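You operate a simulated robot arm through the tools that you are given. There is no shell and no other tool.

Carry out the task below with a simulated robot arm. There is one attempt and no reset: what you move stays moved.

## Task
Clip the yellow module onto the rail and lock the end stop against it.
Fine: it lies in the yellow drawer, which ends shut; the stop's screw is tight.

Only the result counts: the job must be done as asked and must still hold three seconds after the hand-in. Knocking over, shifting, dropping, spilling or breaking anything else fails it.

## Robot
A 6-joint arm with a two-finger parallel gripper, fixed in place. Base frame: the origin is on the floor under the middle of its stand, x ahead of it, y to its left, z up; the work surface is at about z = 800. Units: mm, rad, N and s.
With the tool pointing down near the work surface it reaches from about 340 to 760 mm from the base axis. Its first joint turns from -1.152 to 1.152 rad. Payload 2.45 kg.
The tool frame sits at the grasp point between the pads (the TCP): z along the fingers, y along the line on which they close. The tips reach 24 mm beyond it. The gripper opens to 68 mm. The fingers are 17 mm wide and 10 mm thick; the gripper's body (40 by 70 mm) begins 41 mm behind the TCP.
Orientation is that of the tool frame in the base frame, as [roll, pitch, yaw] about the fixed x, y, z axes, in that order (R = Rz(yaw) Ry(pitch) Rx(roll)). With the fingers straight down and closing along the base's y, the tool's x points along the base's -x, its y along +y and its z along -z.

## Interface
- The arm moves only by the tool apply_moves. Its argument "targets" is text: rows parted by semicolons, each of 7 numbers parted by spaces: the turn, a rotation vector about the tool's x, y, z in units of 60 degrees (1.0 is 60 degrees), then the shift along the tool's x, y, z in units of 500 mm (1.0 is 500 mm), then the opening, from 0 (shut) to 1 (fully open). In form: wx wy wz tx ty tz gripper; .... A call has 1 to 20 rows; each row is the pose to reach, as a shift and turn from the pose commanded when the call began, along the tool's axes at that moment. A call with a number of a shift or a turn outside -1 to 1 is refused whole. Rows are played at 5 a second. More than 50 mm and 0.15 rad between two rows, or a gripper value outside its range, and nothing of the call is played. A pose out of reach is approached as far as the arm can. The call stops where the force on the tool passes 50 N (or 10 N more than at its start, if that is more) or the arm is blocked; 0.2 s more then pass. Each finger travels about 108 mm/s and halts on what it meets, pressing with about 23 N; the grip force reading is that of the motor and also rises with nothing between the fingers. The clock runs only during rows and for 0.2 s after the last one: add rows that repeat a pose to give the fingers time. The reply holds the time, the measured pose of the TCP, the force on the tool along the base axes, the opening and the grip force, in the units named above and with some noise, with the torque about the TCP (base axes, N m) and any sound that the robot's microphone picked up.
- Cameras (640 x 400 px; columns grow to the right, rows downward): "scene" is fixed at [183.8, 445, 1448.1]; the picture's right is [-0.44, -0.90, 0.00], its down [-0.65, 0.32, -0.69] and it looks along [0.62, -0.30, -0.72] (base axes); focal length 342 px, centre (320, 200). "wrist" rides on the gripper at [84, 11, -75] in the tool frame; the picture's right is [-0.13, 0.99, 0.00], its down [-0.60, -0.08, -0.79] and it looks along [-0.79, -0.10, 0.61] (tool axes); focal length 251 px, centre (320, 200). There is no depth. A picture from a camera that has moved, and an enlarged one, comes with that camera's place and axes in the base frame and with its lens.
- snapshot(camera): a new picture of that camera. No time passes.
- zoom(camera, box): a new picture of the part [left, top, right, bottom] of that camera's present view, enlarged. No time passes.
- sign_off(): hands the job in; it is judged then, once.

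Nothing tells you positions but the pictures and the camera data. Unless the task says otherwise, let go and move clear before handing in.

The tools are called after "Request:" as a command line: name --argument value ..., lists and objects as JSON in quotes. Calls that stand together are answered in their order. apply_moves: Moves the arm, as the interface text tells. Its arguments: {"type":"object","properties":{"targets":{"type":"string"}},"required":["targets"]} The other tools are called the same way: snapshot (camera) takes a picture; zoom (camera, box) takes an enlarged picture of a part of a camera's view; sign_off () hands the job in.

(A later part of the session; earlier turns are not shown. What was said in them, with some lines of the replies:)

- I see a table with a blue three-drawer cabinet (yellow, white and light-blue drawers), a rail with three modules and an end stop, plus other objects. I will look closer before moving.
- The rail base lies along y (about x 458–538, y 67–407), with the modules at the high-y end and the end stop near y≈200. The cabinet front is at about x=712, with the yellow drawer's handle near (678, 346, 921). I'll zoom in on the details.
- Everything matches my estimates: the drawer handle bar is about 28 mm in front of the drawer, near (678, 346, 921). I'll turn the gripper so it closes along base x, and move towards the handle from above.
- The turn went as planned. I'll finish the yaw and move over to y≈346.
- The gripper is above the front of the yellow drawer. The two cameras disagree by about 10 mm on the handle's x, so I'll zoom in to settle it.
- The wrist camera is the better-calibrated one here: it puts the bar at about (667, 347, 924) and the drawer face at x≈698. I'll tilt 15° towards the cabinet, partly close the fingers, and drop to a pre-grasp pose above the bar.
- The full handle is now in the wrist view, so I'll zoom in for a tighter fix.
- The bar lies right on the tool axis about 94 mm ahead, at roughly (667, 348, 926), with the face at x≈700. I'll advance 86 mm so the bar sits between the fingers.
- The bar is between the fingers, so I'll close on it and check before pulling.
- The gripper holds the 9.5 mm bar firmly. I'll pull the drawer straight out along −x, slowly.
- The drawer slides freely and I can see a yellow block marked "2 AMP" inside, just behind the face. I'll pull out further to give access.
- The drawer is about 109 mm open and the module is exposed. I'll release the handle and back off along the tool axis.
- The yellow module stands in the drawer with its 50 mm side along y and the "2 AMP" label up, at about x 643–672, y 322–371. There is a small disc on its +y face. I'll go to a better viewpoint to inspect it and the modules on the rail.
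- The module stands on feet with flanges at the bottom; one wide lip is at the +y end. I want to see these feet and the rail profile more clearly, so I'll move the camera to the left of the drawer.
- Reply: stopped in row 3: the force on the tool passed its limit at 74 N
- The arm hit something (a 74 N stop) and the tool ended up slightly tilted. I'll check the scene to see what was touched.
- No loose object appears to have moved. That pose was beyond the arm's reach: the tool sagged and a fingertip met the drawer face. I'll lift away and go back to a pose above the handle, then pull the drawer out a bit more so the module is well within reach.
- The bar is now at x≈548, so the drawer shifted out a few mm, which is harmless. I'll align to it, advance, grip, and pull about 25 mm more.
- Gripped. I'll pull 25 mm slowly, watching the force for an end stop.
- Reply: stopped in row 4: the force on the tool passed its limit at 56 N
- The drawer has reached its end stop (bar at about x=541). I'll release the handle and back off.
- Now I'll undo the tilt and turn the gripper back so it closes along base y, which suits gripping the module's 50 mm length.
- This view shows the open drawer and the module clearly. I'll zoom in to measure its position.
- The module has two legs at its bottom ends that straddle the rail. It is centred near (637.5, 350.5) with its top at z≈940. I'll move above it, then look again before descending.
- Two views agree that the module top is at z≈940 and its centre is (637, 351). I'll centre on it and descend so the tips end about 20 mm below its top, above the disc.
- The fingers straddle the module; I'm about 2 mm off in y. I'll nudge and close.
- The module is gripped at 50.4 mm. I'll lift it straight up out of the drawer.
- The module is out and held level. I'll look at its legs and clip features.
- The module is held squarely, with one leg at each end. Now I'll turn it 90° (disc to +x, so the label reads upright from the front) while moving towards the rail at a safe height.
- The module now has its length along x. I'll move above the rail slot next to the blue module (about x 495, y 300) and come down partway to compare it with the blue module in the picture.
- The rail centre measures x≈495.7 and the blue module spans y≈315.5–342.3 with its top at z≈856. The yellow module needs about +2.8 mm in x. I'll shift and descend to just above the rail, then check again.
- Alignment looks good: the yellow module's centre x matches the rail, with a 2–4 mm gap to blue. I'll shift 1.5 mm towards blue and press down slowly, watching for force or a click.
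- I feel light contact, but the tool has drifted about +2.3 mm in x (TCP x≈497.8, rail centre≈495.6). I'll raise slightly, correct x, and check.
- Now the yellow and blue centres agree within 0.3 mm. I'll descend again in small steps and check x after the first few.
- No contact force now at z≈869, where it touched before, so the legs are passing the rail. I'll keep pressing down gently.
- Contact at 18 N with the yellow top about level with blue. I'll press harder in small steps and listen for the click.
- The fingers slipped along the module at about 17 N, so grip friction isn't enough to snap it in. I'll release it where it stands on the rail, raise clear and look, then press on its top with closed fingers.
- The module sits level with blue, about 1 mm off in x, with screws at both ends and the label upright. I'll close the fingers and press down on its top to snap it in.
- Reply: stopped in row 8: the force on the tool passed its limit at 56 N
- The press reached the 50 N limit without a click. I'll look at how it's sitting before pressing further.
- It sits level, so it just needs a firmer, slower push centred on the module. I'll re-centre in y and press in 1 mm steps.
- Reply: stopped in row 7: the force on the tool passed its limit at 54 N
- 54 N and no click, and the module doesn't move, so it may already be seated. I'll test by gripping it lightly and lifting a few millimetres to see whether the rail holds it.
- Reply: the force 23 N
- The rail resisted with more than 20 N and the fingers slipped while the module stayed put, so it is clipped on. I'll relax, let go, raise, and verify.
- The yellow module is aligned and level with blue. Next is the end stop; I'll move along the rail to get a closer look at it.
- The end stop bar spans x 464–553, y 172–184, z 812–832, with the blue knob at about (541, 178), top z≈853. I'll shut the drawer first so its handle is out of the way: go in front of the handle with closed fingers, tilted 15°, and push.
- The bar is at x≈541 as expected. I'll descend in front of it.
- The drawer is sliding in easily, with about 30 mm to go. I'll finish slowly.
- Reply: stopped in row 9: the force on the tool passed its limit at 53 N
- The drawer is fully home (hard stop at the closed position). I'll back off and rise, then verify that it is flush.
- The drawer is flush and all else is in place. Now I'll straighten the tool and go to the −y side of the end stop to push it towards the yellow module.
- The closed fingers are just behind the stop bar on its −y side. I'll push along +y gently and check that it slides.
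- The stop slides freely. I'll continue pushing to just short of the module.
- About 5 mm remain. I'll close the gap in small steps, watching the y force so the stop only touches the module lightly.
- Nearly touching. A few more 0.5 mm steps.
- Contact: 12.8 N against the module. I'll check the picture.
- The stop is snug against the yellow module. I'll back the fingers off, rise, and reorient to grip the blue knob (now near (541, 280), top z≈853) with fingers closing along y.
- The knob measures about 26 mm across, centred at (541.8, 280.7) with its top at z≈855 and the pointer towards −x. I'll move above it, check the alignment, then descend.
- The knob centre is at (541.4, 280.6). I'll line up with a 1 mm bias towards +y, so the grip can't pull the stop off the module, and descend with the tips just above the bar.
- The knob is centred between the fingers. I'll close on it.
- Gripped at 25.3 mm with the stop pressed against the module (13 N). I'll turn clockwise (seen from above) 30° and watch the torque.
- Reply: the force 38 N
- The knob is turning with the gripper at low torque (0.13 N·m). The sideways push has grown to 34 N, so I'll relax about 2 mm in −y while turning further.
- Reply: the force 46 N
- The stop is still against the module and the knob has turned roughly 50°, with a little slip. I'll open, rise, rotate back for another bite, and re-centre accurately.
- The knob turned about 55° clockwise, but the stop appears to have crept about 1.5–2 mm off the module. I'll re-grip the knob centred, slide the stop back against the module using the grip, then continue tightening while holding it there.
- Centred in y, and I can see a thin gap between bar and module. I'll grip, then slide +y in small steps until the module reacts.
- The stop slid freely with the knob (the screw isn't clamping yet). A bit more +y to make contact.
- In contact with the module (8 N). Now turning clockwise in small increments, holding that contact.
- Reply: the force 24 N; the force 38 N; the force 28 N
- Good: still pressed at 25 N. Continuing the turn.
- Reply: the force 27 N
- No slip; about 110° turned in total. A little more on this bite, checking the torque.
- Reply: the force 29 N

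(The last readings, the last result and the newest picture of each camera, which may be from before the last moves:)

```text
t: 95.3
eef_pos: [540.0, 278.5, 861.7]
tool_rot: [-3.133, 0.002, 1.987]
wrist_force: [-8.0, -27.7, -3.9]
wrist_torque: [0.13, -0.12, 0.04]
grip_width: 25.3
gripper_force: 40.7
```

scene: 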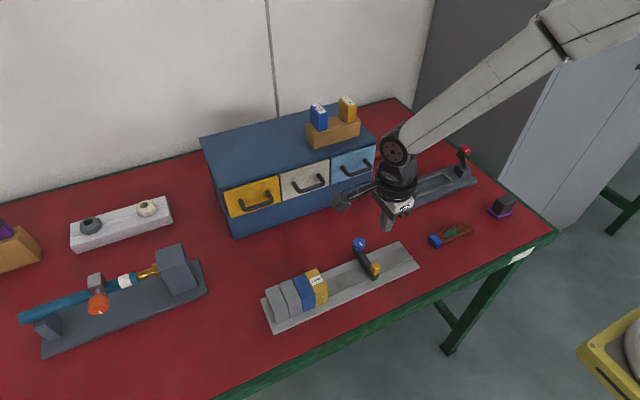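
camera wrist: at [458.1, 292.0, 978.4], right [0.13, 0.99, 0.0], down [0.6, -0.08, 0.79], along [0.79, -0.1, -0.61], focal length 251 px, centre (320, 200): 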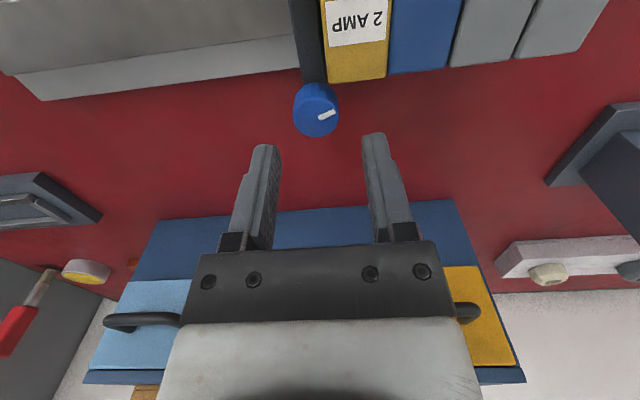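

Request:
snapshot --camera "wrist"

Request:
zoom --camera "wrist" --box '[230, 80, 410, 220]'

Request:
zoom --camera "scene" --box '[315, 240, 365, 305]'

```text
taken
camera wrist: at [517.3, 360.1, 936.7], right [0.96, 0.28, -0.01], down [0.18, -0.58, 0.8], along [0.22, -0.76, -0.61], focal length 251 px, centre (320, 200)
```

wrist: 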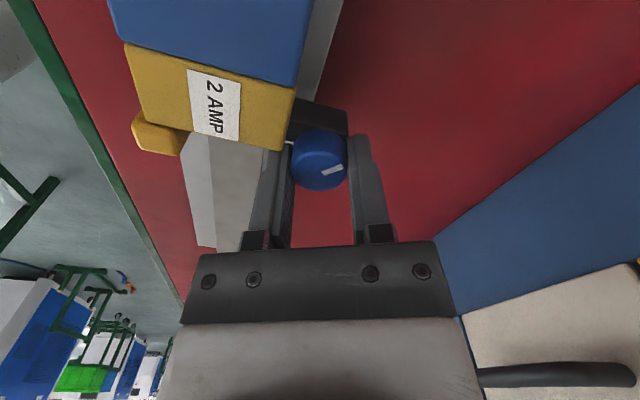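

```text
2.86 times, centred on (320, 150) of wrist
camera zoom: at [517.3, 360.1, 936.7], right [0.96, 0.28, -0.01], down [0.18, -0.58, 0.8], along [0.22, -0.76, -0.61], focal length 718 px, centre (320, 343)
```

zoom: 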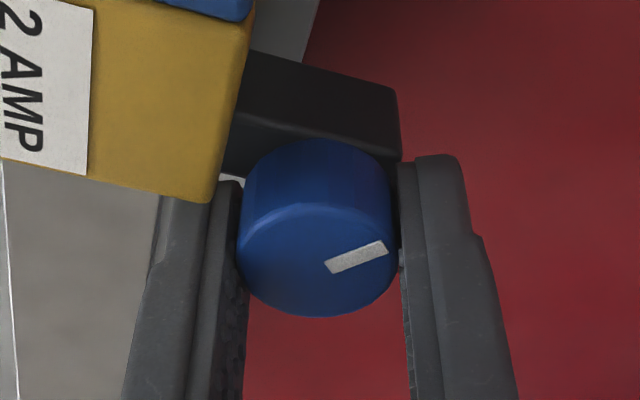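

```text
6.15 times, centred on (340, 272) of scene
camera zoom: at [183.6, 444.4, 1448.3], right [-0.44, -0.9, 0.0], down [-0.65, 0.32, -0.69], along [0.62, -0.3, -0.72], focal length 2108 px, centre (197, -246)
```

zoom: 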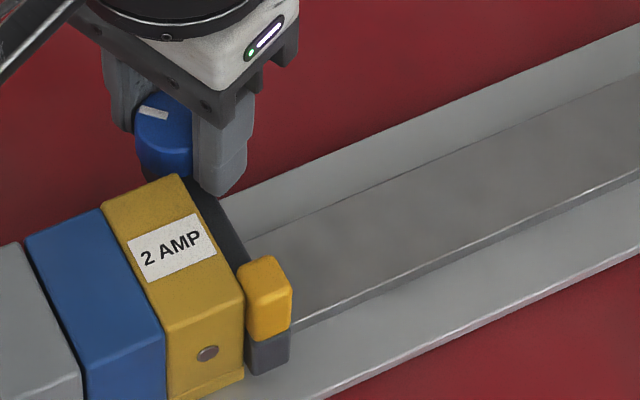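

The knob has turned about 120° with no slip and torque still low. Before releasing I'll relax the side force so the stop isn't disturbed, then open gently.

Request:
apply_moves --targets "0 0 0 -0.0024 -0.0019 0 0; 0 0 0 -0.0048 -0.0039 0 0; 0 0 0 -0.0048 -0.0039 0 0"

```text
t: 96.1
eef_pos: [540.8, 277.1, 862.0]
tool_rot: [-3.141, 0.0, 1.989]
wrist_force: [-8.3, -0.3, -11.2]
wrist_torque: [-0.16, -0.3, 0.05]
grip_width: 25.3
gripper_force: 40.6
```

Request:
apply_moves --targets "0 0 0 0 0 0 0.4; 0 0 0 0 0 0 0.5; 0 0 0 0 0 0 0.6; 0 0 0 0 0 -0.01 0.6; 0 0 0 0 0 -0.04 0.6; 0 0 0 0 0 -0.08 0.6"

Request:
apply_moves --targets "0 0 -0.125 0 0 0 0.6; 0 0 -0.25 0 0 0 0.6; 0 0 -0.375 0 0 0 0.6; 0 0 -0.5 0 0 0 0.6; 0 0 -0.625 0 0 0 0.6; 0 0 -0.75 0 0 0 0.6; 0 0 -0.875 0 0 0 0.6; 0 0 -1.0 0 0 0 0.6"

Request:
zoom --camera "wrist" --box '[230, 20, 410, 160]'

Request:
zoom --camera "scene" --box '[315, 240, 365, 305]'

```text
t: 97.5
eef_pos: [541.2, 275.1, 905.1]
tool_rot: [-3.139, 0.001, 1.988]
wrist_force: [0.7, -0.4, -0.3]
wrist_torque: [0.0, -0.05, -0.04]
grip_width: 40.6
gripper_force: 0.1
```

```text
t: 99.3
eef_pos: [541.7, 276.7, 904.0]
tool_rot: [-3.139, 0.001, 3.038]
wrist_force: [0.1, -0.3, 0.4]
wrist_torque: [0.02, 0.02, 0.0]
grip_width: 40.8
gripper_force: 0.1
```

```text
2.86 times, centred on (320, 90) of wrist
camera zoom: at [459.7, 296.5, 977.5], right [0.23, 0.97, 0.0], down [0.59, -0.14, 0.79], along [0.77, -0.18, -0.61], focal length 718 px, centre (320, 514)
```

zoom: 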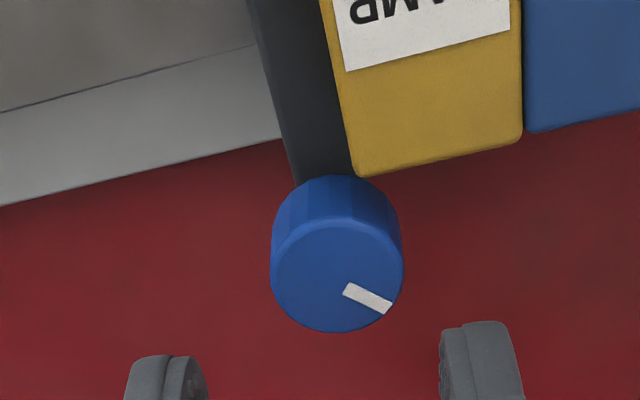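

```text
6.15 times, centred on (340, 272) of scene
camera zoom: at [183.8, 445.0, 1448.1], right [-0.44, -0.9, 0.0], down [-0.65, 0.32, -0.69], along [0.62, -0.3, -0.72], focal length 2108 px, centre (197, -246)
```

zoom: 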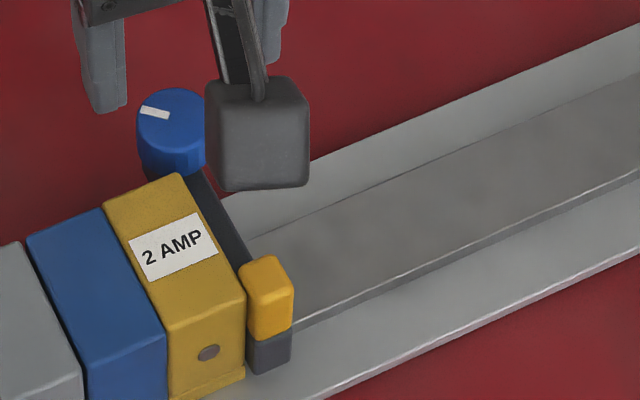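

No gap now, and the stop sits against the module. The knob has turned about 130° in all. I'll take another bite: re-centre and descend.

Request:
apply_moves --targets "0 0 -0.1 0.0014 0.0075 0 0.6; 0 0 -0.2 0.0014 0.0075 0.03 0.6; 0 0 -0.2 0.0014 0.0075 0.06 0.6; 0 0 -0.2 0.0014 0.0075 0.083 0.6; 0 0 -0.2 0.0014 0.0075 0.083 0.6"

Request:
zoom --camera "wrist" --box '[230, 80, 410, 220]'

```text
t: 100.5
eef_pos: [539.8, 280.6, 861.9]
tool_rot: [-3.139, -0.002, -3.039]
wrist_force: [0.0, 0.1, -0.7]
wrist_torque: [0.01, -0.05, 0.01]
grip_width: 41.0
gripper_force: 0.1
```

```text
2.86 times, centred on (320, 150) of wrist
camera zoom: at [455.7, 283.7, 935.9], right [0.03, 1.0, 0.0], down [0.61, -0.01, 0.79], along [0.79, -0.02, -0.61], focal length 718 px, centre (320, 343)
```

zoom: 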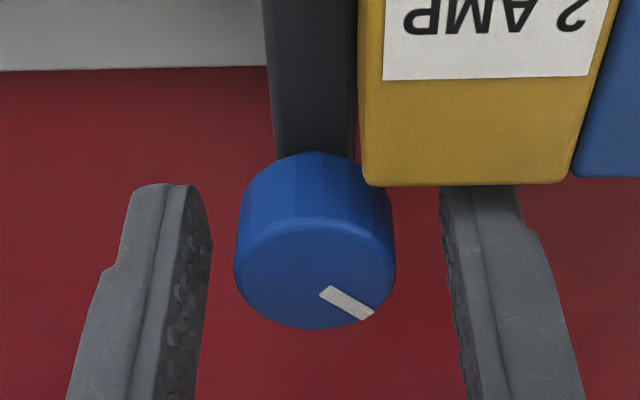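

Request:
apply_moves --targets "0 0 0 -0.0024 -0.001 0 0.5; 0 0 0 -0.0024 -0.001 0 0.42; 0 0 0 -0.0024 -0.001 0 0.3; 0 0 0 -0.0024 -0.001 0 0; 0 0 0 -0.0024 -0.001 0 0"

Request:
apply_moves --targets "0 0 0.1 0 0 0 0; 0 0 0.2 0 0 0 0; 0 0 0.3 0 0 0 0; 0 0 0.3 0 0 0 0"

```text
t: 101.7
eef_pos: [541.7, 281.2, 862.1]
tool_rot: [-3.14, -0.001, -3.038]
wrist_force: [0.3, -2.1, -1.4]
wrist_torque: [0.23, 0.13, 0.03]
grip_width: 25.0
gripper_force: 40.6
```

```text
t: 102.7
eef_pos: [541.0, 279.8, 861.6]
tool_rot: [-3.139, -0.001, 2.928]
wrist_force: [1.9, -9.8, -9.7]
wrist_torque: [0.18, -0.11, 0.01]
grip_width: 25.2
gripper_force: 40.8
```

Request:
apply_moves --targets "0 0 0.1 0 0 0 0; 0 0 0.2 0 0 0 0; 0 0 0.3 0 0 0 0; 0 0 0.4 0 0 0 0; 0 0 0.5 0 0 0 0; 0 0 0.5 0 0 0 0"

Request:
zoom --camera "wrist" --box '[230, 80, 410, 220]'

```text
t: 104.1
eef_pos: [540.8, 279.3, 862.2]
tool_rot: [-3.136, 0.001, 2.407]
wrist_force: [-8.9, -26.1, 3.0]
wrist_torque: [-0.01, -0.17, 0.45]
grip_width: 25.5
gripper_force: 40.8
```

```text
2.86 times, centred on (320, 150) of wrist
camera zoom: at [486.9, 344.0, 935.5], right [0.76, 0.65, -0.01], down [0.4, -0.46, 0.79], along [0.51, -0.61, -0.61], focal length 718 px, centre (320, 343)
```

zoom: 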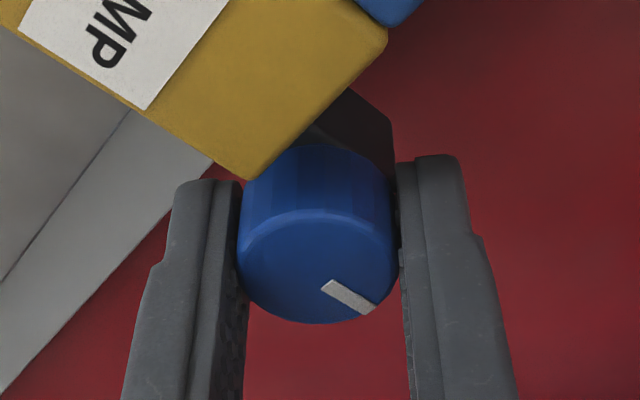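

Torque has jumped to 0.45 N·m: the screw is starting to bite at about 180° of turn. Continuing carefully.

Request:
apply_moves --targets "0 0 0.08 0 0 0 0; 0 0 0.16 0 0 0 0; 0 0 0.24 0 0 0 0; 0 0 0.24 0 0 0 0"

Request:
zoom --camera "wrist" --box '[230, 80, 410, 220]'

```text
t: 105.1
eef_pos: [538.8, 279.0, 861.0]
tool_rot: [-3.135, 0.0, 2.155]
wrist_force: [-15.7, -16.5, 0.1]
wrist_torque: [0.15, 0.07, 0.36]
grip_width: 25.3
gripper_force: 40.8
```

```text
2.86 times, centred on (320, 150) of wrist
camera zoom: at [503.8, 356.2, 935.2], right [0.9, 0.44, -0.01], down [0.27, -0.54, 0.79], along [0.34, -0.72, -0.61], focal length 718 px, centre (320, 343)
```

zoom: 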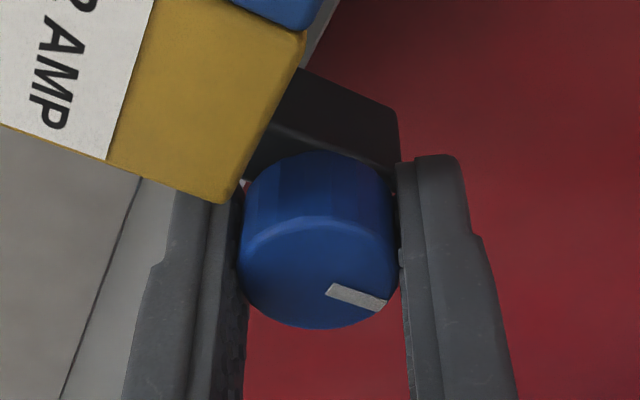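

The knob has nearly stopped and the fingers are starting to slip around it at about 0.4 N·m, so it's tight near 185°. I'll relax the side force, open gently, and inspect.

Request:
apply_moves --targets "0 0 0 -0.0013 -0.0045 0 0; 0 0 0 -0.0013 -0.0045 0 0; 0 0 0 -0.0013 -0.0045 0 0.42; 0 0 0 -0.0013 -0.0045 0 0.6; 0 0 0 -0.0013 -0.0045 -0.01 0.6; 0 0 0 -0.0013 -0.0045 -0.04 0.6; 0 0 0 -0.0013 -0.0045 -0.085 0.6"

Request:
apply_moves --targets "0 0 -0.125 0 0 0 0.6; 0 0 -0.25 0 0 0 0.6; 0 0 -0.375 0 0 0 0.6; 0 0 -0.5 0 0 0 0.6; 0 0 -0.625 0 0 0 0.6; 0 0 -0.75 0 0 0 0.6; 0 0 -0.875 0 0 0 0.6; 0 0 -1.0 0 0 0 0.6"

Request:
zoom --camera "wrist" --box '[230, 20, 410, 160]'

Request:
zoom --camera "scene" --box '[315, 240, 365, 305]'

```text
t: 106.7
eef_pos: [542.2, 280.1, 905.7]
tool_rot: [-3.14, 0.001, 2.156]
wrist_force: [0.0, 0.2, 0.1]
wrist_torque: [0.03, -0.03, 0.02]
grip_width: 40.6
gripper_force: 0.1
```

```text
t: 108.5
eef_pos: [539.6, 278.1, 904.0]
tool_rot: [-3.14, 0.001, -3.081]
wrist_force: [-0.5, 0.2, 0.5]
wrist_torque: [0.01, 0.01, 0.04]
grip_width: 40.7
gripper_force: 0.2
```

```text
2.86 times, centred on (320, 90) of wrist
camera zoom: at [456.1, 284.6, 978.7], right [0.07, 1.0, 0.0], down [0.61, -0.04, 0.79], along [0.79, -0.05, -0.61], focal length 718 px, centre (320, 514)
```

zoom: 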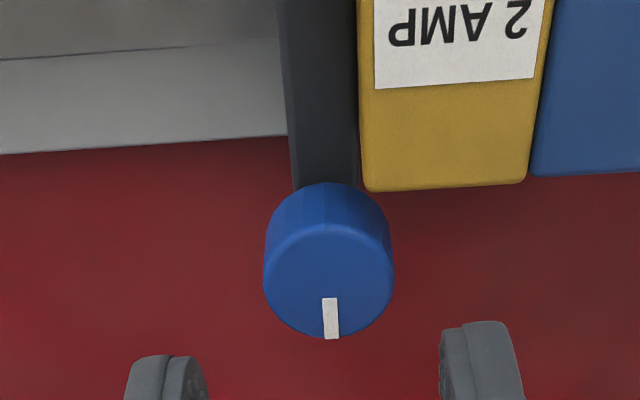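

```text
6.15 times, centred on (340, 272) of scene
camera zoom: at [183.8, 445.0, 1448.1], right [-0.44, -0.9, 0.0], down [-0.65, 0.32, -0.69], along [0.62, -0.3, -0.72], focal length 2108 px, centre (197, -246)
```

zoom: 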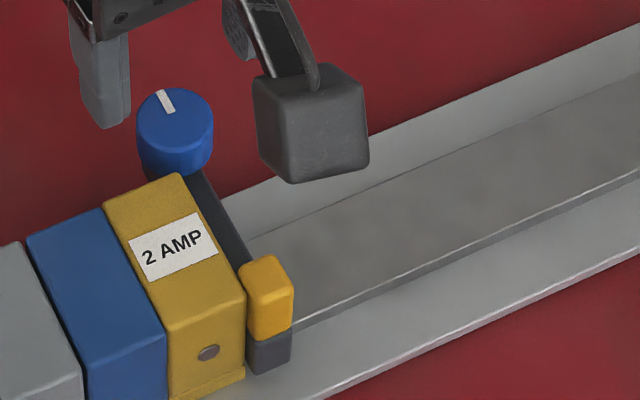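

The pointer has gone from −x to +x (about 178° in all) and the stop is in contact. I'll apply one more bite to confirm the screw is really at its limit.

Request:
apply_moves --targets "0 0 0 -0.0014 0.0044 0.02 0.6; 0 0 0 -0.0014 0.0044 0.045 0.6; 0 0 0 -0.0014 0.0044 0.07 0.6; 0 0 0 -0.0014 0.0044 0.084 0.6; 0 0 0 -0.0014 0.0044 0.084 0.5; 0 0 0 -0.0014 0.0044 0.084 0.42; 0 0 0 -0.0014 0.0044 0.084 0; 0 0 0 -0.0014 0.0044 0.084 0; 0 0 0 -0.0014 0.0044 0.084 0"

Request:
zoom --camera "wrist" --box '[230, 80, 410, 220]'

```text
t: 110.5
eef_pos: [539.5, 280.2, 863.2]
tool_rot: [-3.141, -0.002, -3.082]
wrist_force: [1.5, 0.0, -3.2]
wrist_torque: [0.28, -0.11, 0.0]
grip_width: 25.1
gripper_force: 40.6
```

```text
2.86 times, centred on (320, 150) of wrist
camera zoom: at [456.3, 286.6, 936.6], right [0.07, 1.0, 0.0], down [0.61, -0.04, 0.79], along [0.79, -0.06, -0.61], focal length 718 px, centre (320, 343)
```

zoom: 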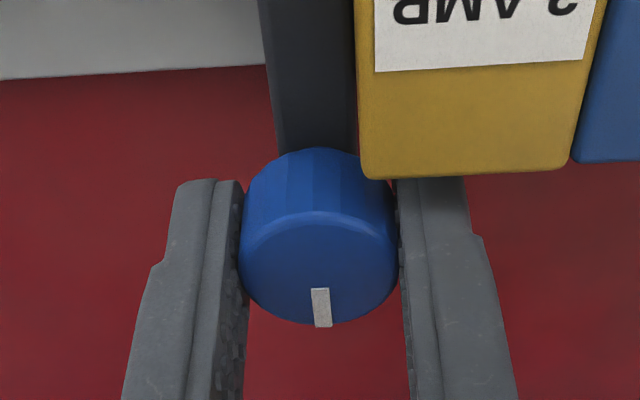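

Gripped cleanly with no side load. Turning clockwise again in steps.

Request:
apply_moves --targets "0 0 0.08 0 0 0 0; 0 0 0.16 0 0 0 0; 0 0 0.24 0 0 0 0; 0 0 0.24 0 0 0 0"

Request:
zoom --camera "wrist" --box '[230, 80, 410, 220]'

```text
t: 111.5
eef_pos: [541.4, 280.0, 862.4]
tool_rot: [-3.139, 0.0, 2.948]
wrist_force: [2.5, -14.5, 5.5]
wrist_torque: [-0.17, -0.03, 0.33]
grip_width: 24.9
gripper_force: 40.6
```

```text
2.86 times, centred on (320, 150) of wrist
camera zoom: at [461.6, 307.2, 936.4], right [0.32, 0.95, 0.0], down [0.58, -0.19, 0.79], along [0.75, -0.25, -0.61], focal length 718 px, centre (320, 343)
```

zoom: 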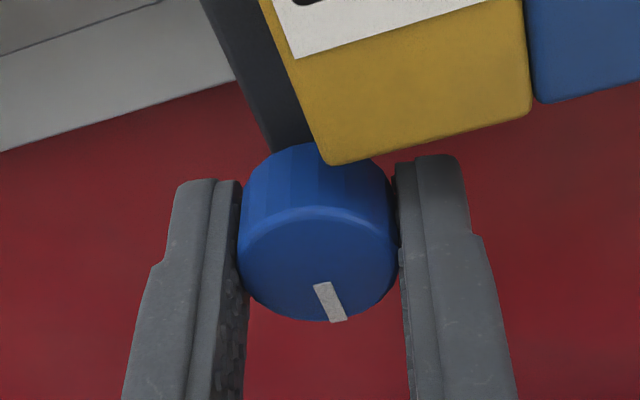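

The gripper turned 14° but the knob barely followed, slipping at about 0.33 N·m, so the screw is at its limit. I'll give it a bit more to be sure, then check the pointer angle.

Request:
apply_moves --targets "0 0 0.12 0 0 0 0; 0 0 0.24 0 0 0 0; 0 0 0.36 0 0 0 0; 0 0 0.48 0 0 0 0; 0 0 0.48 0 0 0 0"

Request:
zoom --camera "wrist" --box '[230, 80, 410, 220]'

```text
t: 112.7
eef_pos: [541.8, 279.7, 860.5]
tool_rot: [-3.134, -0.002, 2.447]
wrist_force: [-7.1, -26.9, -0.2]
wrist_torque: [-0.11, -0.32, 0.44]
grip_width: 25.1
gripper_force: 40.6
```

```text
2.86 times, centred on (320, 150) of wrist
camera zoom: at [483.8, 342.4, 935.5], right [0.73, 0.68, -0.01], down [0.42, -0.44, 0.79], along [0.54, -0.59, -0.61], focal length 718 px, centre (320, 343)
```

zoom: 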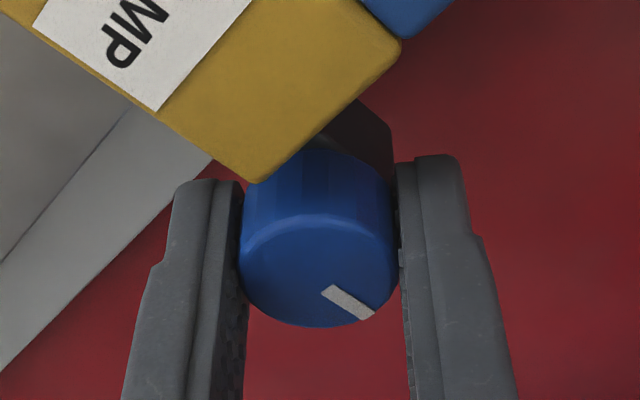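

The knob held still at 0.44 N·m through another 29° of gripper slip, so the screw is tight. I'll relax, open, and move clear.

Request:
apply_moves --targets "0 0 0 -0.0013 -0.0028 0 0; 0 0 0 -0.0026 -0.0056 0 0; 0 0 0 -0.0026 -0.0056 0 0.42; 0 0 0 -0.0026 -0.0056 0 0.6; 0 0 0 -0.0026 -0.0056 -0.01 0.6; 0 0 0 -0.0026 -0.0056 -0.04 0.6; 0 0 0 -0.0026 -0.0056 -0.09 0.6; 0 0 0 -0.0026 -0.0056 -0.16 0.6; 0 0 0 -0.0026 -0.0056 -0.23 0.6"

Request:
apply_moves --targets "0 0 -0.125 0 -0.01 -0.02 0.6; 0 0 -0.25 0 -0.03 -0.04 0.6; 0 0 -0.375 0 -0.06 -0.06 0.6; 0 0 -0.5 0 -0.1 -0.08 0.6; 0 0 -0.625 0 -0.14 -0.1 0.6; 0 0 -0.66 0 -0.18 -0.12 0.6"

Request:
snapshot --camera "scene"

Request:
zoom --camera "scene" --box '[255, 225, 375, 335]'

Request:
snapshot --camera "wrist"

```text
t: 114.7
eef_pos: [541.5, 280.3, 976.4]
tool_rot: [-3.138, -0.001, 2.448]
wrist_force: [0.0, 0.0, 0.0]
wrist_torque: [-0.01, 0.0, -0.06]
grip_width: 40.6
gripper_force: 0.1
```

```text
t: 116.1
eef_pos: [482.4, 209.6, 1038.4]
tool_rot: [-3.141, 0.0, 3.141]
wrist_force: [1.4, -0.6, 0.4]
wrist_torque: [0.01, 0.0, 0.0]
grip_width: 40.6
gripper_force: 0.1
```

```text
taken
```

scene: 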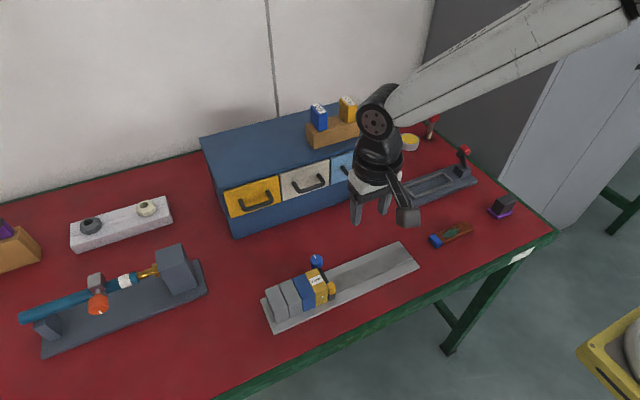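

```text
3.64 times, centred on (315, 280) of scene
camera zoom: at [183.7, 445.0, 1448.1], right [-0.44, -0.9, 0.0], down [-0.65, 0.32, -0.69], along [0.62, -0.3, -0.72], focal length 1246 px, centre (338, -91)
```

zoom: 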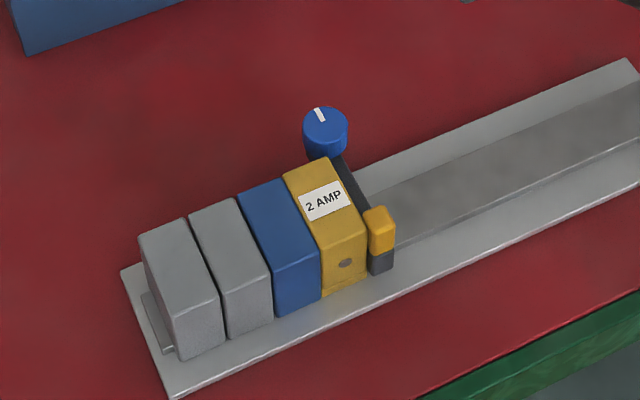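

```text
taken
camera wrist: at [398.4, 221.5, 1111.7], right [0.13, 0.99, 0.0], down [0.6, -0.08, 0.79], along [0.79, -0.1, -0.61], focal length 251 px, centre (320, 200)
```

wrist: 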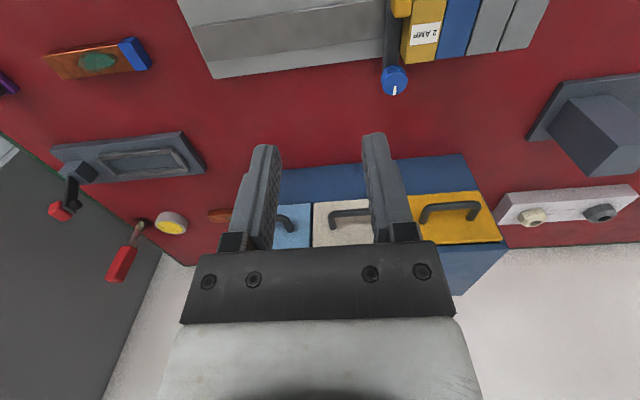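

Everything looks in place. Before handing in, I want to be sure the yellow module is fully seated, so I'll compare its height closely with the blue one.

Request:
zoom --camera "scene" --box '[290, 270, 345, 312]'

Request:
zoom --camera "wrist" --box '[370, 0, 550, 100]'

Request:
zoom --camera "scene" --box '[300, 288, 340, 312]'

```text
9.52 times, centred on (318, 291) of scene
camera zoom: at [183.7, 445.0, 1448.1], right [-0.44, -0.9, 0.0], down [-0.65, 0.32, -0.69], along [0.62, -0.3, -0.72], focal length 3262 px, centre (344, -667)
```

zoom: 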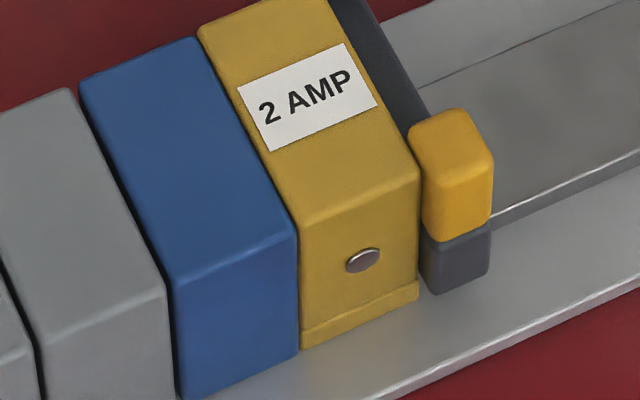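

```text
3.56 times, centred on (460, 50) of wrist
camera zoom: at [398.4, 221.5, 1111.7], right [0.13, 0.99, 0.0], down [0.6, -0.08, 0.79], along [0.79, -0.1, -0.61], focal length 894 px, centre (-178, 733)
```

zoom: 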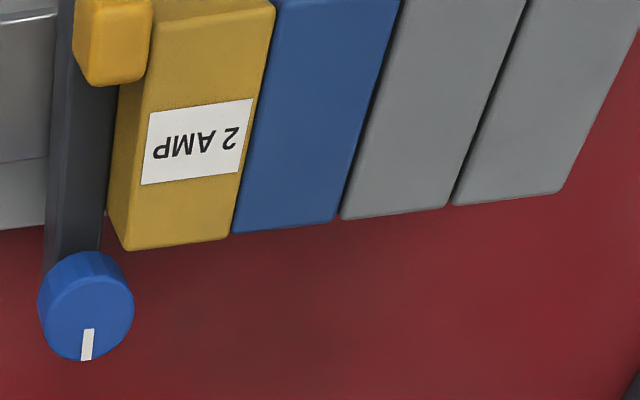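

```text
16.00 times, centred on (320, 300) of scene
camera zoom: at [183.7, 445.0, 1448.1], right [-0.44, -0.9, 0.0], down [-0.65, 0.32, -0.69], along [0.62, -0.3, -0.72], focal length 5480 px, centre (320, -1400)
```

zoom: 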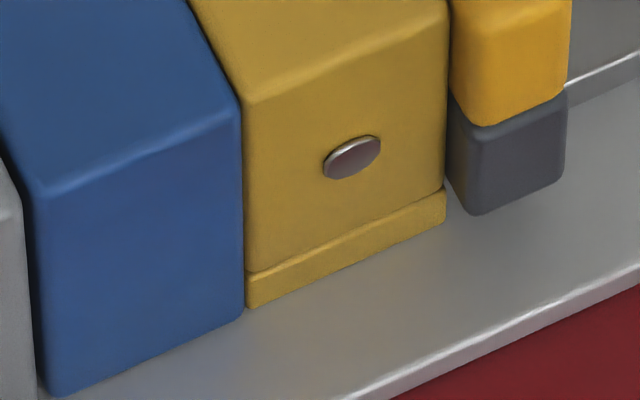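

The bottoms of the yellow and blue modules are collinear, so it looks fully seated. As a last check I'll do a careful lift test with the side load kept near zero, to be sure the clip really holds rather than just jams.

Request:
apply_moves --targets "0 0 0.125 -0.004 0.025 0 0.7; 0 0 0.25 -0.008 0.05 0 0.9; 0 0 0.375 -0.012 0.075 0 0.9; 0 0 0.5 -0.016 0.1 0 0.9; 0 0 0.625 -0.02 0.125 0 0.9; 0 0 0.75 -0.024 0.15 0 0.9; 0 0 0.875 -0.028 0.175 0 0.9; 0 0 1.0 -0.03 0.188 0 0.9"

Request:
apply_moves --targets "0 0 0.125 0 0 0.03 0.9; 0 0 0.25 0 0 0.06 0.9; 0 0 0.375 0 0 0.1 0.9; 0 0 0.5 0 0 0.14 0.9; 0 0 0.5 0 0 0.18 0.9; 0 0 0.5 0 0 0.2 0.9; 0 0 0.5 0 0 0.2 0.9"

Request:
snapshot --camera "wrist"

Request:
zoom --camera "wrist" --box '[220, 0, 420, 125]'

```text
t: 117.9
eef_pos: [500.5, 303.0, 1038.3]
tool_rot: [-3.14, 0.002, 2.092]
wrist_force: [-1.0, -0.8, 0.8]
wrist_torque: [-0.02, 0.01, -0.01]
grip_width: 61.2
gripper_force: 0.1
```

```text
t: 119.5
eef_pos: [499.3, 304.7, 936.7]
tool_rot: [3.141, 0.002, 1.569]
wrist_force: [-0.4, -0.3, 0.3]
wrist_torque: [0.04, -0.02, -0.01]
grip_width: 61.0
gripper_force: 0.0
```

```text
taken
camera wrist: at [510.2, 388.8, 1010.6], right [0.99, -0.13, 0.0], down [-0.08, -0.6, 0.79], along [-0.1, -0.79, -0.61], focal length 251 px, centre (320, 200)
```

wrist: 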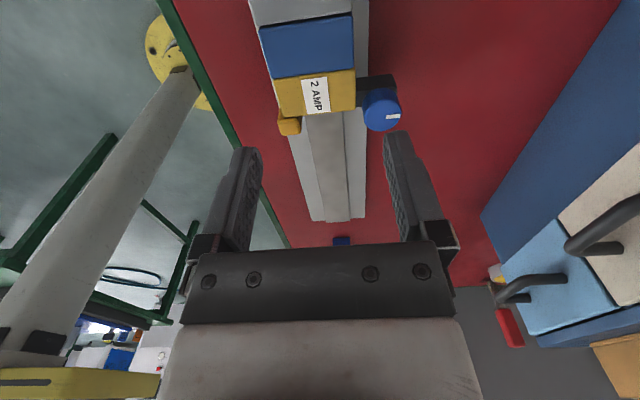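

```text
3.20 times, centred on (320, 62) of wrist
camera zoom: at [510.2, 388.8, 1010.6], right [0.99, -0.13, 0.0], down [-0.08, -0.6, 0.79], along [-0.1, -0.79, -0.61], focal length 805 px, centre (320, 640)
```

zoom: 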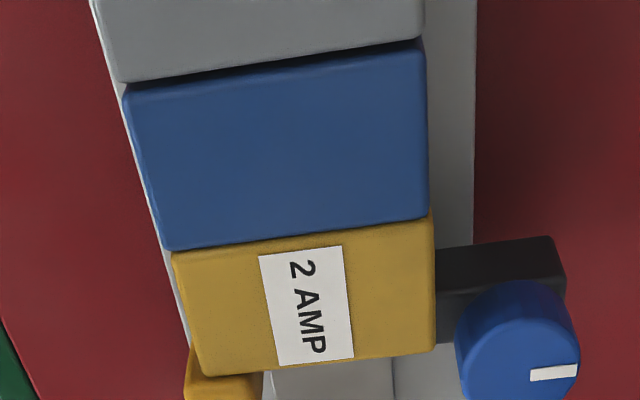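

Request:
apply_moves --targets "0 0 0 0.0023 -0.0051 0.03 0.81; 0 0 0 0.0023 -0.0051 0.06 0.81; 0 0 0 0.0023 -0.0051 0.085 0.81; 0 0 0 0.0023 -0.0051 0.085 0.81"

Request:
snapshot --camera "wrist"

Request:
zoom --camera "wrist" --box '[220, 40, 420, 190]'

```text
t: 120.5
eef_pos: [495.9, 304.9, 894.2]
tool_rot: [3.14, 0.001, 1.569]
wrist_force: [-0.5, -0.2, 0.6]
wrist_torque: [-0.02, 0.02, 0.0]
grip_width: 55.0
gripper_force: 0.0
```

```text
taken
camera wrist: at [507.9, 388.8, 967.6], right [0.99, -0.13, 0.0], down [-0.08, -0.6, 0.79], along [-0.1, -0.79, -0.61], focal length 251 px, centre (320, 200)
```

wrist: 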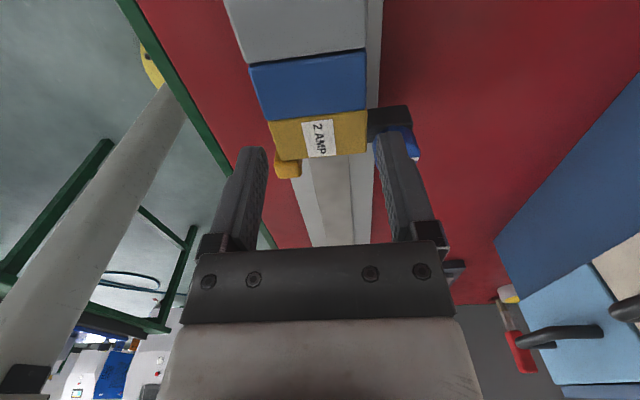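

```text
2.67 times, centred on (320, 115) of wrist
camera zoom: at [507.9, 388.8, 967.6], right [0.99, -0.13, 0.0], down [-0.08, -0.6, 0.79], along [-0.1, -0.79, -0.61], focal length 670 px, centre (320, 427)
```

zoom: 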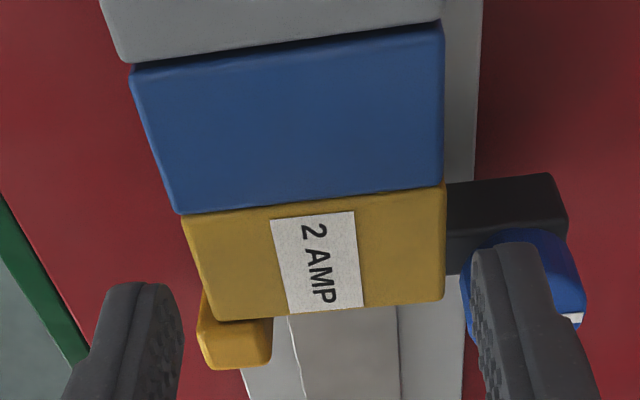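

Request:
apply_moves --targets "0 0 0 0.0032 -0.001 0.01 0.81; 0 0 0 0.0032 -0.001 0.025 0.81; 0 0 0 0.0032 -0.001 0.04 0.81; 0 0 0 0.0032 -0.001 0.054 0.81; 0 0 0 0.0032 -0.001 0.054 0.81; 0 0 0 0.0032 -0.001 0.054 0.75; 0 0 0 0.0032 -0.001 0.054 0; 0 0 0 0.0032 -0.001 0.054 0; 0 0 0 0.0032 -0.001 0.054 0"

Request:
zoom --camera "scene" --box '[290, 240, 360, 312]'

```text
t: 122.5
eef_pos: [495.4, 305.6, 867.1]
tool_rot: [-3.139, 0.001, 1.57]
wrist_force: [-1.1, 1.1, -2.4]
wrist_torque: [0.05, -0.05, 0.02]
grip_width: 49.8
gripper_force: 22.7
```

```text
5.56 times, centred on (325, 276) of scene
camera zoom: at [183.8, 445.1, 1448.1], right [-0.44, -0.9, 0.0], down [-0.65, 0.32, -0.69], along [0.62, -0.3, -0.72], focal length 1903 px, centre (292, -222)
```

zoom: 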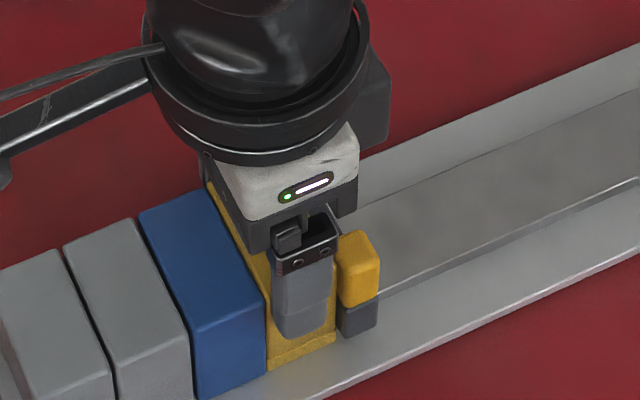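

Gripped with almost no load. Now lifting 1 mm at a time to feel for retention.

Request:
apply_moves --targets "0 0 0 0 0 -0.001 0; 0 0 0 0 0 -0.002 0; 0 0 0 0 0 -0.002 0"

Request:
apply_moves --targets "0 0 0 0 0 -0.001 0; 0 0 0 0 0 -0.002 0; 0 0 0 0 0 -0.002 0"

```text
t: 123.3
eef_pos: [495.7, 304.6, 867.6]
tool_rot: [-3.14, 0.002, 1.57]
wrist_force: [1.7, 6.0, -14.8]
wrist_torque: [0.38, -0.06, 0.02]
grip_width: 49.9
gripper_force: 23.3
```

```text
t: 124.1
eef_pos: [494.8, 304.6, 868.1]
tool_rot: [-3.139, 0.003, 1.569]
wrist_force: [1.5, 0.0, -16.7]
wrist_torque: [-0.08, -0.11, 0.06]
grip_width: 50.4
gripper_force: 22.6
```

With only 1 mm of lift there is 15–17 N of vertical resistance and almost no side load. The clip is genuinely holding. I'll relax, release, and move clear.

Request:
apply_moves --targets "0 0 0 0 0 0.003 0; 0 0 0 0 0 0.004 0; 0 0 0 0 0 0.004 0.77; 0 0 0 0 0 0.004 0.81; 0 0 0 0 0 0.004 0.81; 0 0 0 0 0 -0.03 0.81; 0 0 0 0 0 -0.08 0.81; 0 0 0 0 0 -0.14 0.81; 0 0 0 0 0 -0.22 0.81; 0 0 0 -0.03 -0.04 -0.3 0.81; 0 0 0 -0.08 -0.08 -0.34 0.81; 0 0 0 -0.14 -0.12 -0.36 0.81; 0 0 0 -0.2 -0.16 -0.36 0.81"

Request:
snapshot --camera "scene"

Request:
zoom --camera "scene" --box '[290, 240, 360, 312]'

Request:
zoom --camera "scene" --box '[190, 90, 390, 245]'

Request:
snapshot --camera "wrist"

```text
t: 126.9
eef_pos: [414.6, 204.3, 1051.6]
tool_rot: [3.141, 0.002, 1.568]
wrist_force: [-1.1, 0.0, -0.2]
wrist_torque: [0.02, 0.04, -0.02]
grip_width: 55.1
gripper_force: 0.0
```

```text
taken
```

scene: 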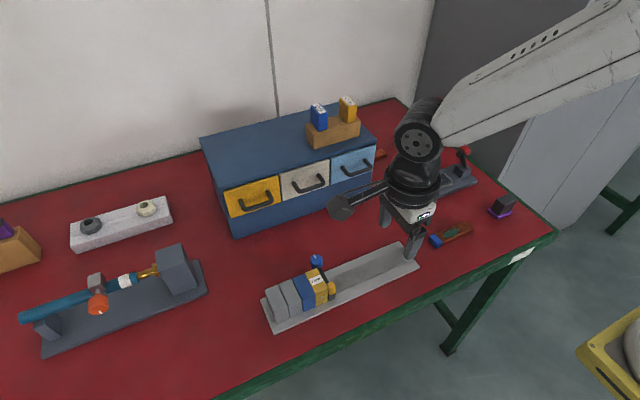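

```text
5.56 times, centred on (325, 276) of scene
camera zoom: at [183.7, 445.1, 1448.1], right [-0.44, -0.9, 0.0], down [-0.65, 0.32, -0.69], along [0.62, -0.3, -0.72], focal length 1903 px, centre (292, -222)
```

zoom: 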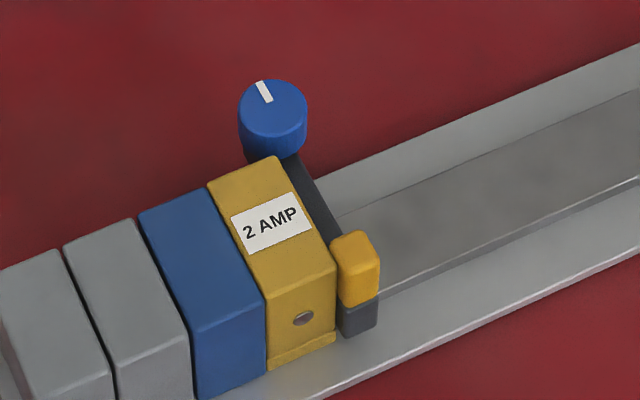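

```text
2.58 times, centred on (290, 168) of scene
camera zoom: at [183.7, 445.1, 1448.1], right [-0.44, -0.9, 0.0], down [-0.65, 0.32, -0.69], along [0.62, -0.3, -0.72], focal length 884 px, centre (397, 284)
```

zoom: 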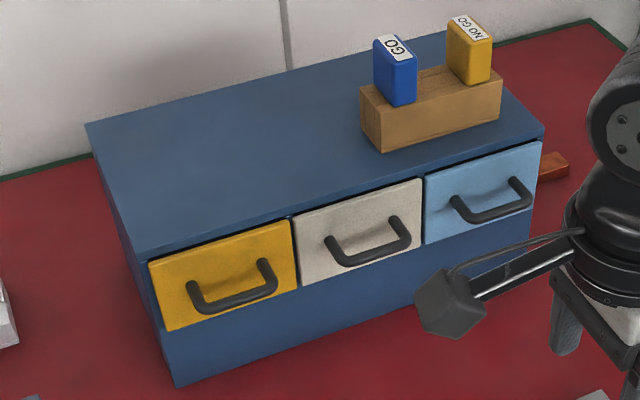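

```text
taken
camera wrist: at [426.7, 288.6, 1125.4], right [0.99, -0.13, 0.0], down [-0.08, -0.6, 0.79], along [-0.1, -0.79, -0.61], focal length 251 px, centre (320, 200)
```

wrist: 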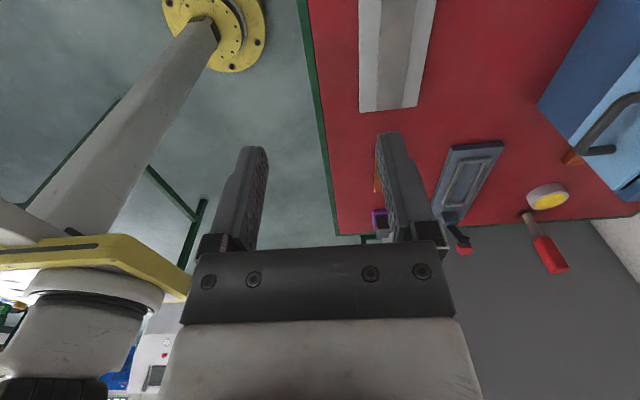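

Request:
zoom --camera "scene" --box '[320, 268, 350, 302]'

Request:
zoom --camera "scene" --box '[310, 250, 345, 285]'

```text
11.76 times, centred on (335, 285) of scene
camera zoom: at [183.7, 445.1, 1448.1], right [-0.44, -0.9, 0.0], down [-0.65, 0.32, -0.69], along [0.62, -0.3, -0.72], focal length 4030 px, centre (144, -800)
```

zoom: 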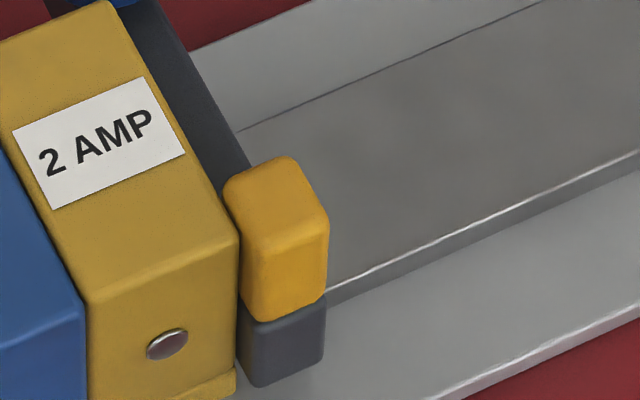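

```text
11.43 times, centred on (328, 268) of scene
camera zoom: at [183.7, 445.1, 1448.1], right [-0.44, -0.9, 0.0], down [-0.65, 0.32, -0.69], along [0.62, -0.3, -0.72], focal length 3914 px, centre (234, -571)
```

zoom: 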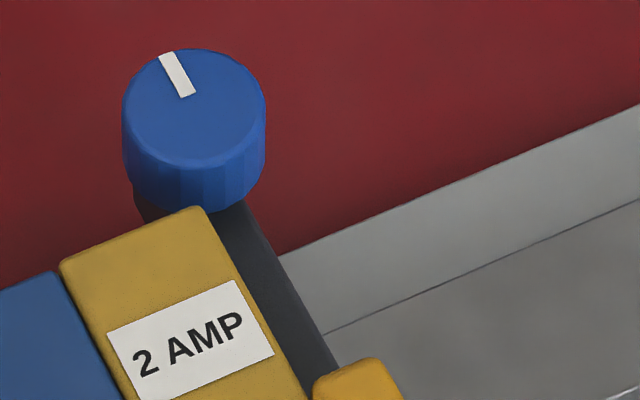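

The drawer is shut flush and the yellow module is clipped level beside the blue one. The stop bar sits against it with the screw tight (pointer half a turn round), and the other objects are where they started. The gripper is clear, so I'm handing in.

Request:
sign_off

```text
The job is handed in.
```

The yellow module is clipped onto the rail next to the blue one. The end stop is locked against it and the yellow drawer is shut. I handed the job in with the gripper clear; no verdict has come back.

- **Module:** it sits level with the blue module. In a lift test the rail held it against about 15–17 N until the fingers slipped. No click was ever reported, even when I pressed down with over 50 N, so I am relying on that test and the matching heights.
- **End stop:** the bar shows no visible gap to the module. It crept about 2 mm away early in the tightening, so I slid it back into contact before finishing.
- **Screw:** I turned it half a turn clockwise. After that the fingers slipped around the knob at about 0.4 N·m without moving it further.
- **Drawer:** it is back to its original closed position, flush with the other two.

Once, reaching too far, a fingertip bumped the open drawer's front at 74 N. The drawer moved out a few millimetres and nothing else shifted. In the final pictures everything else is where it started.
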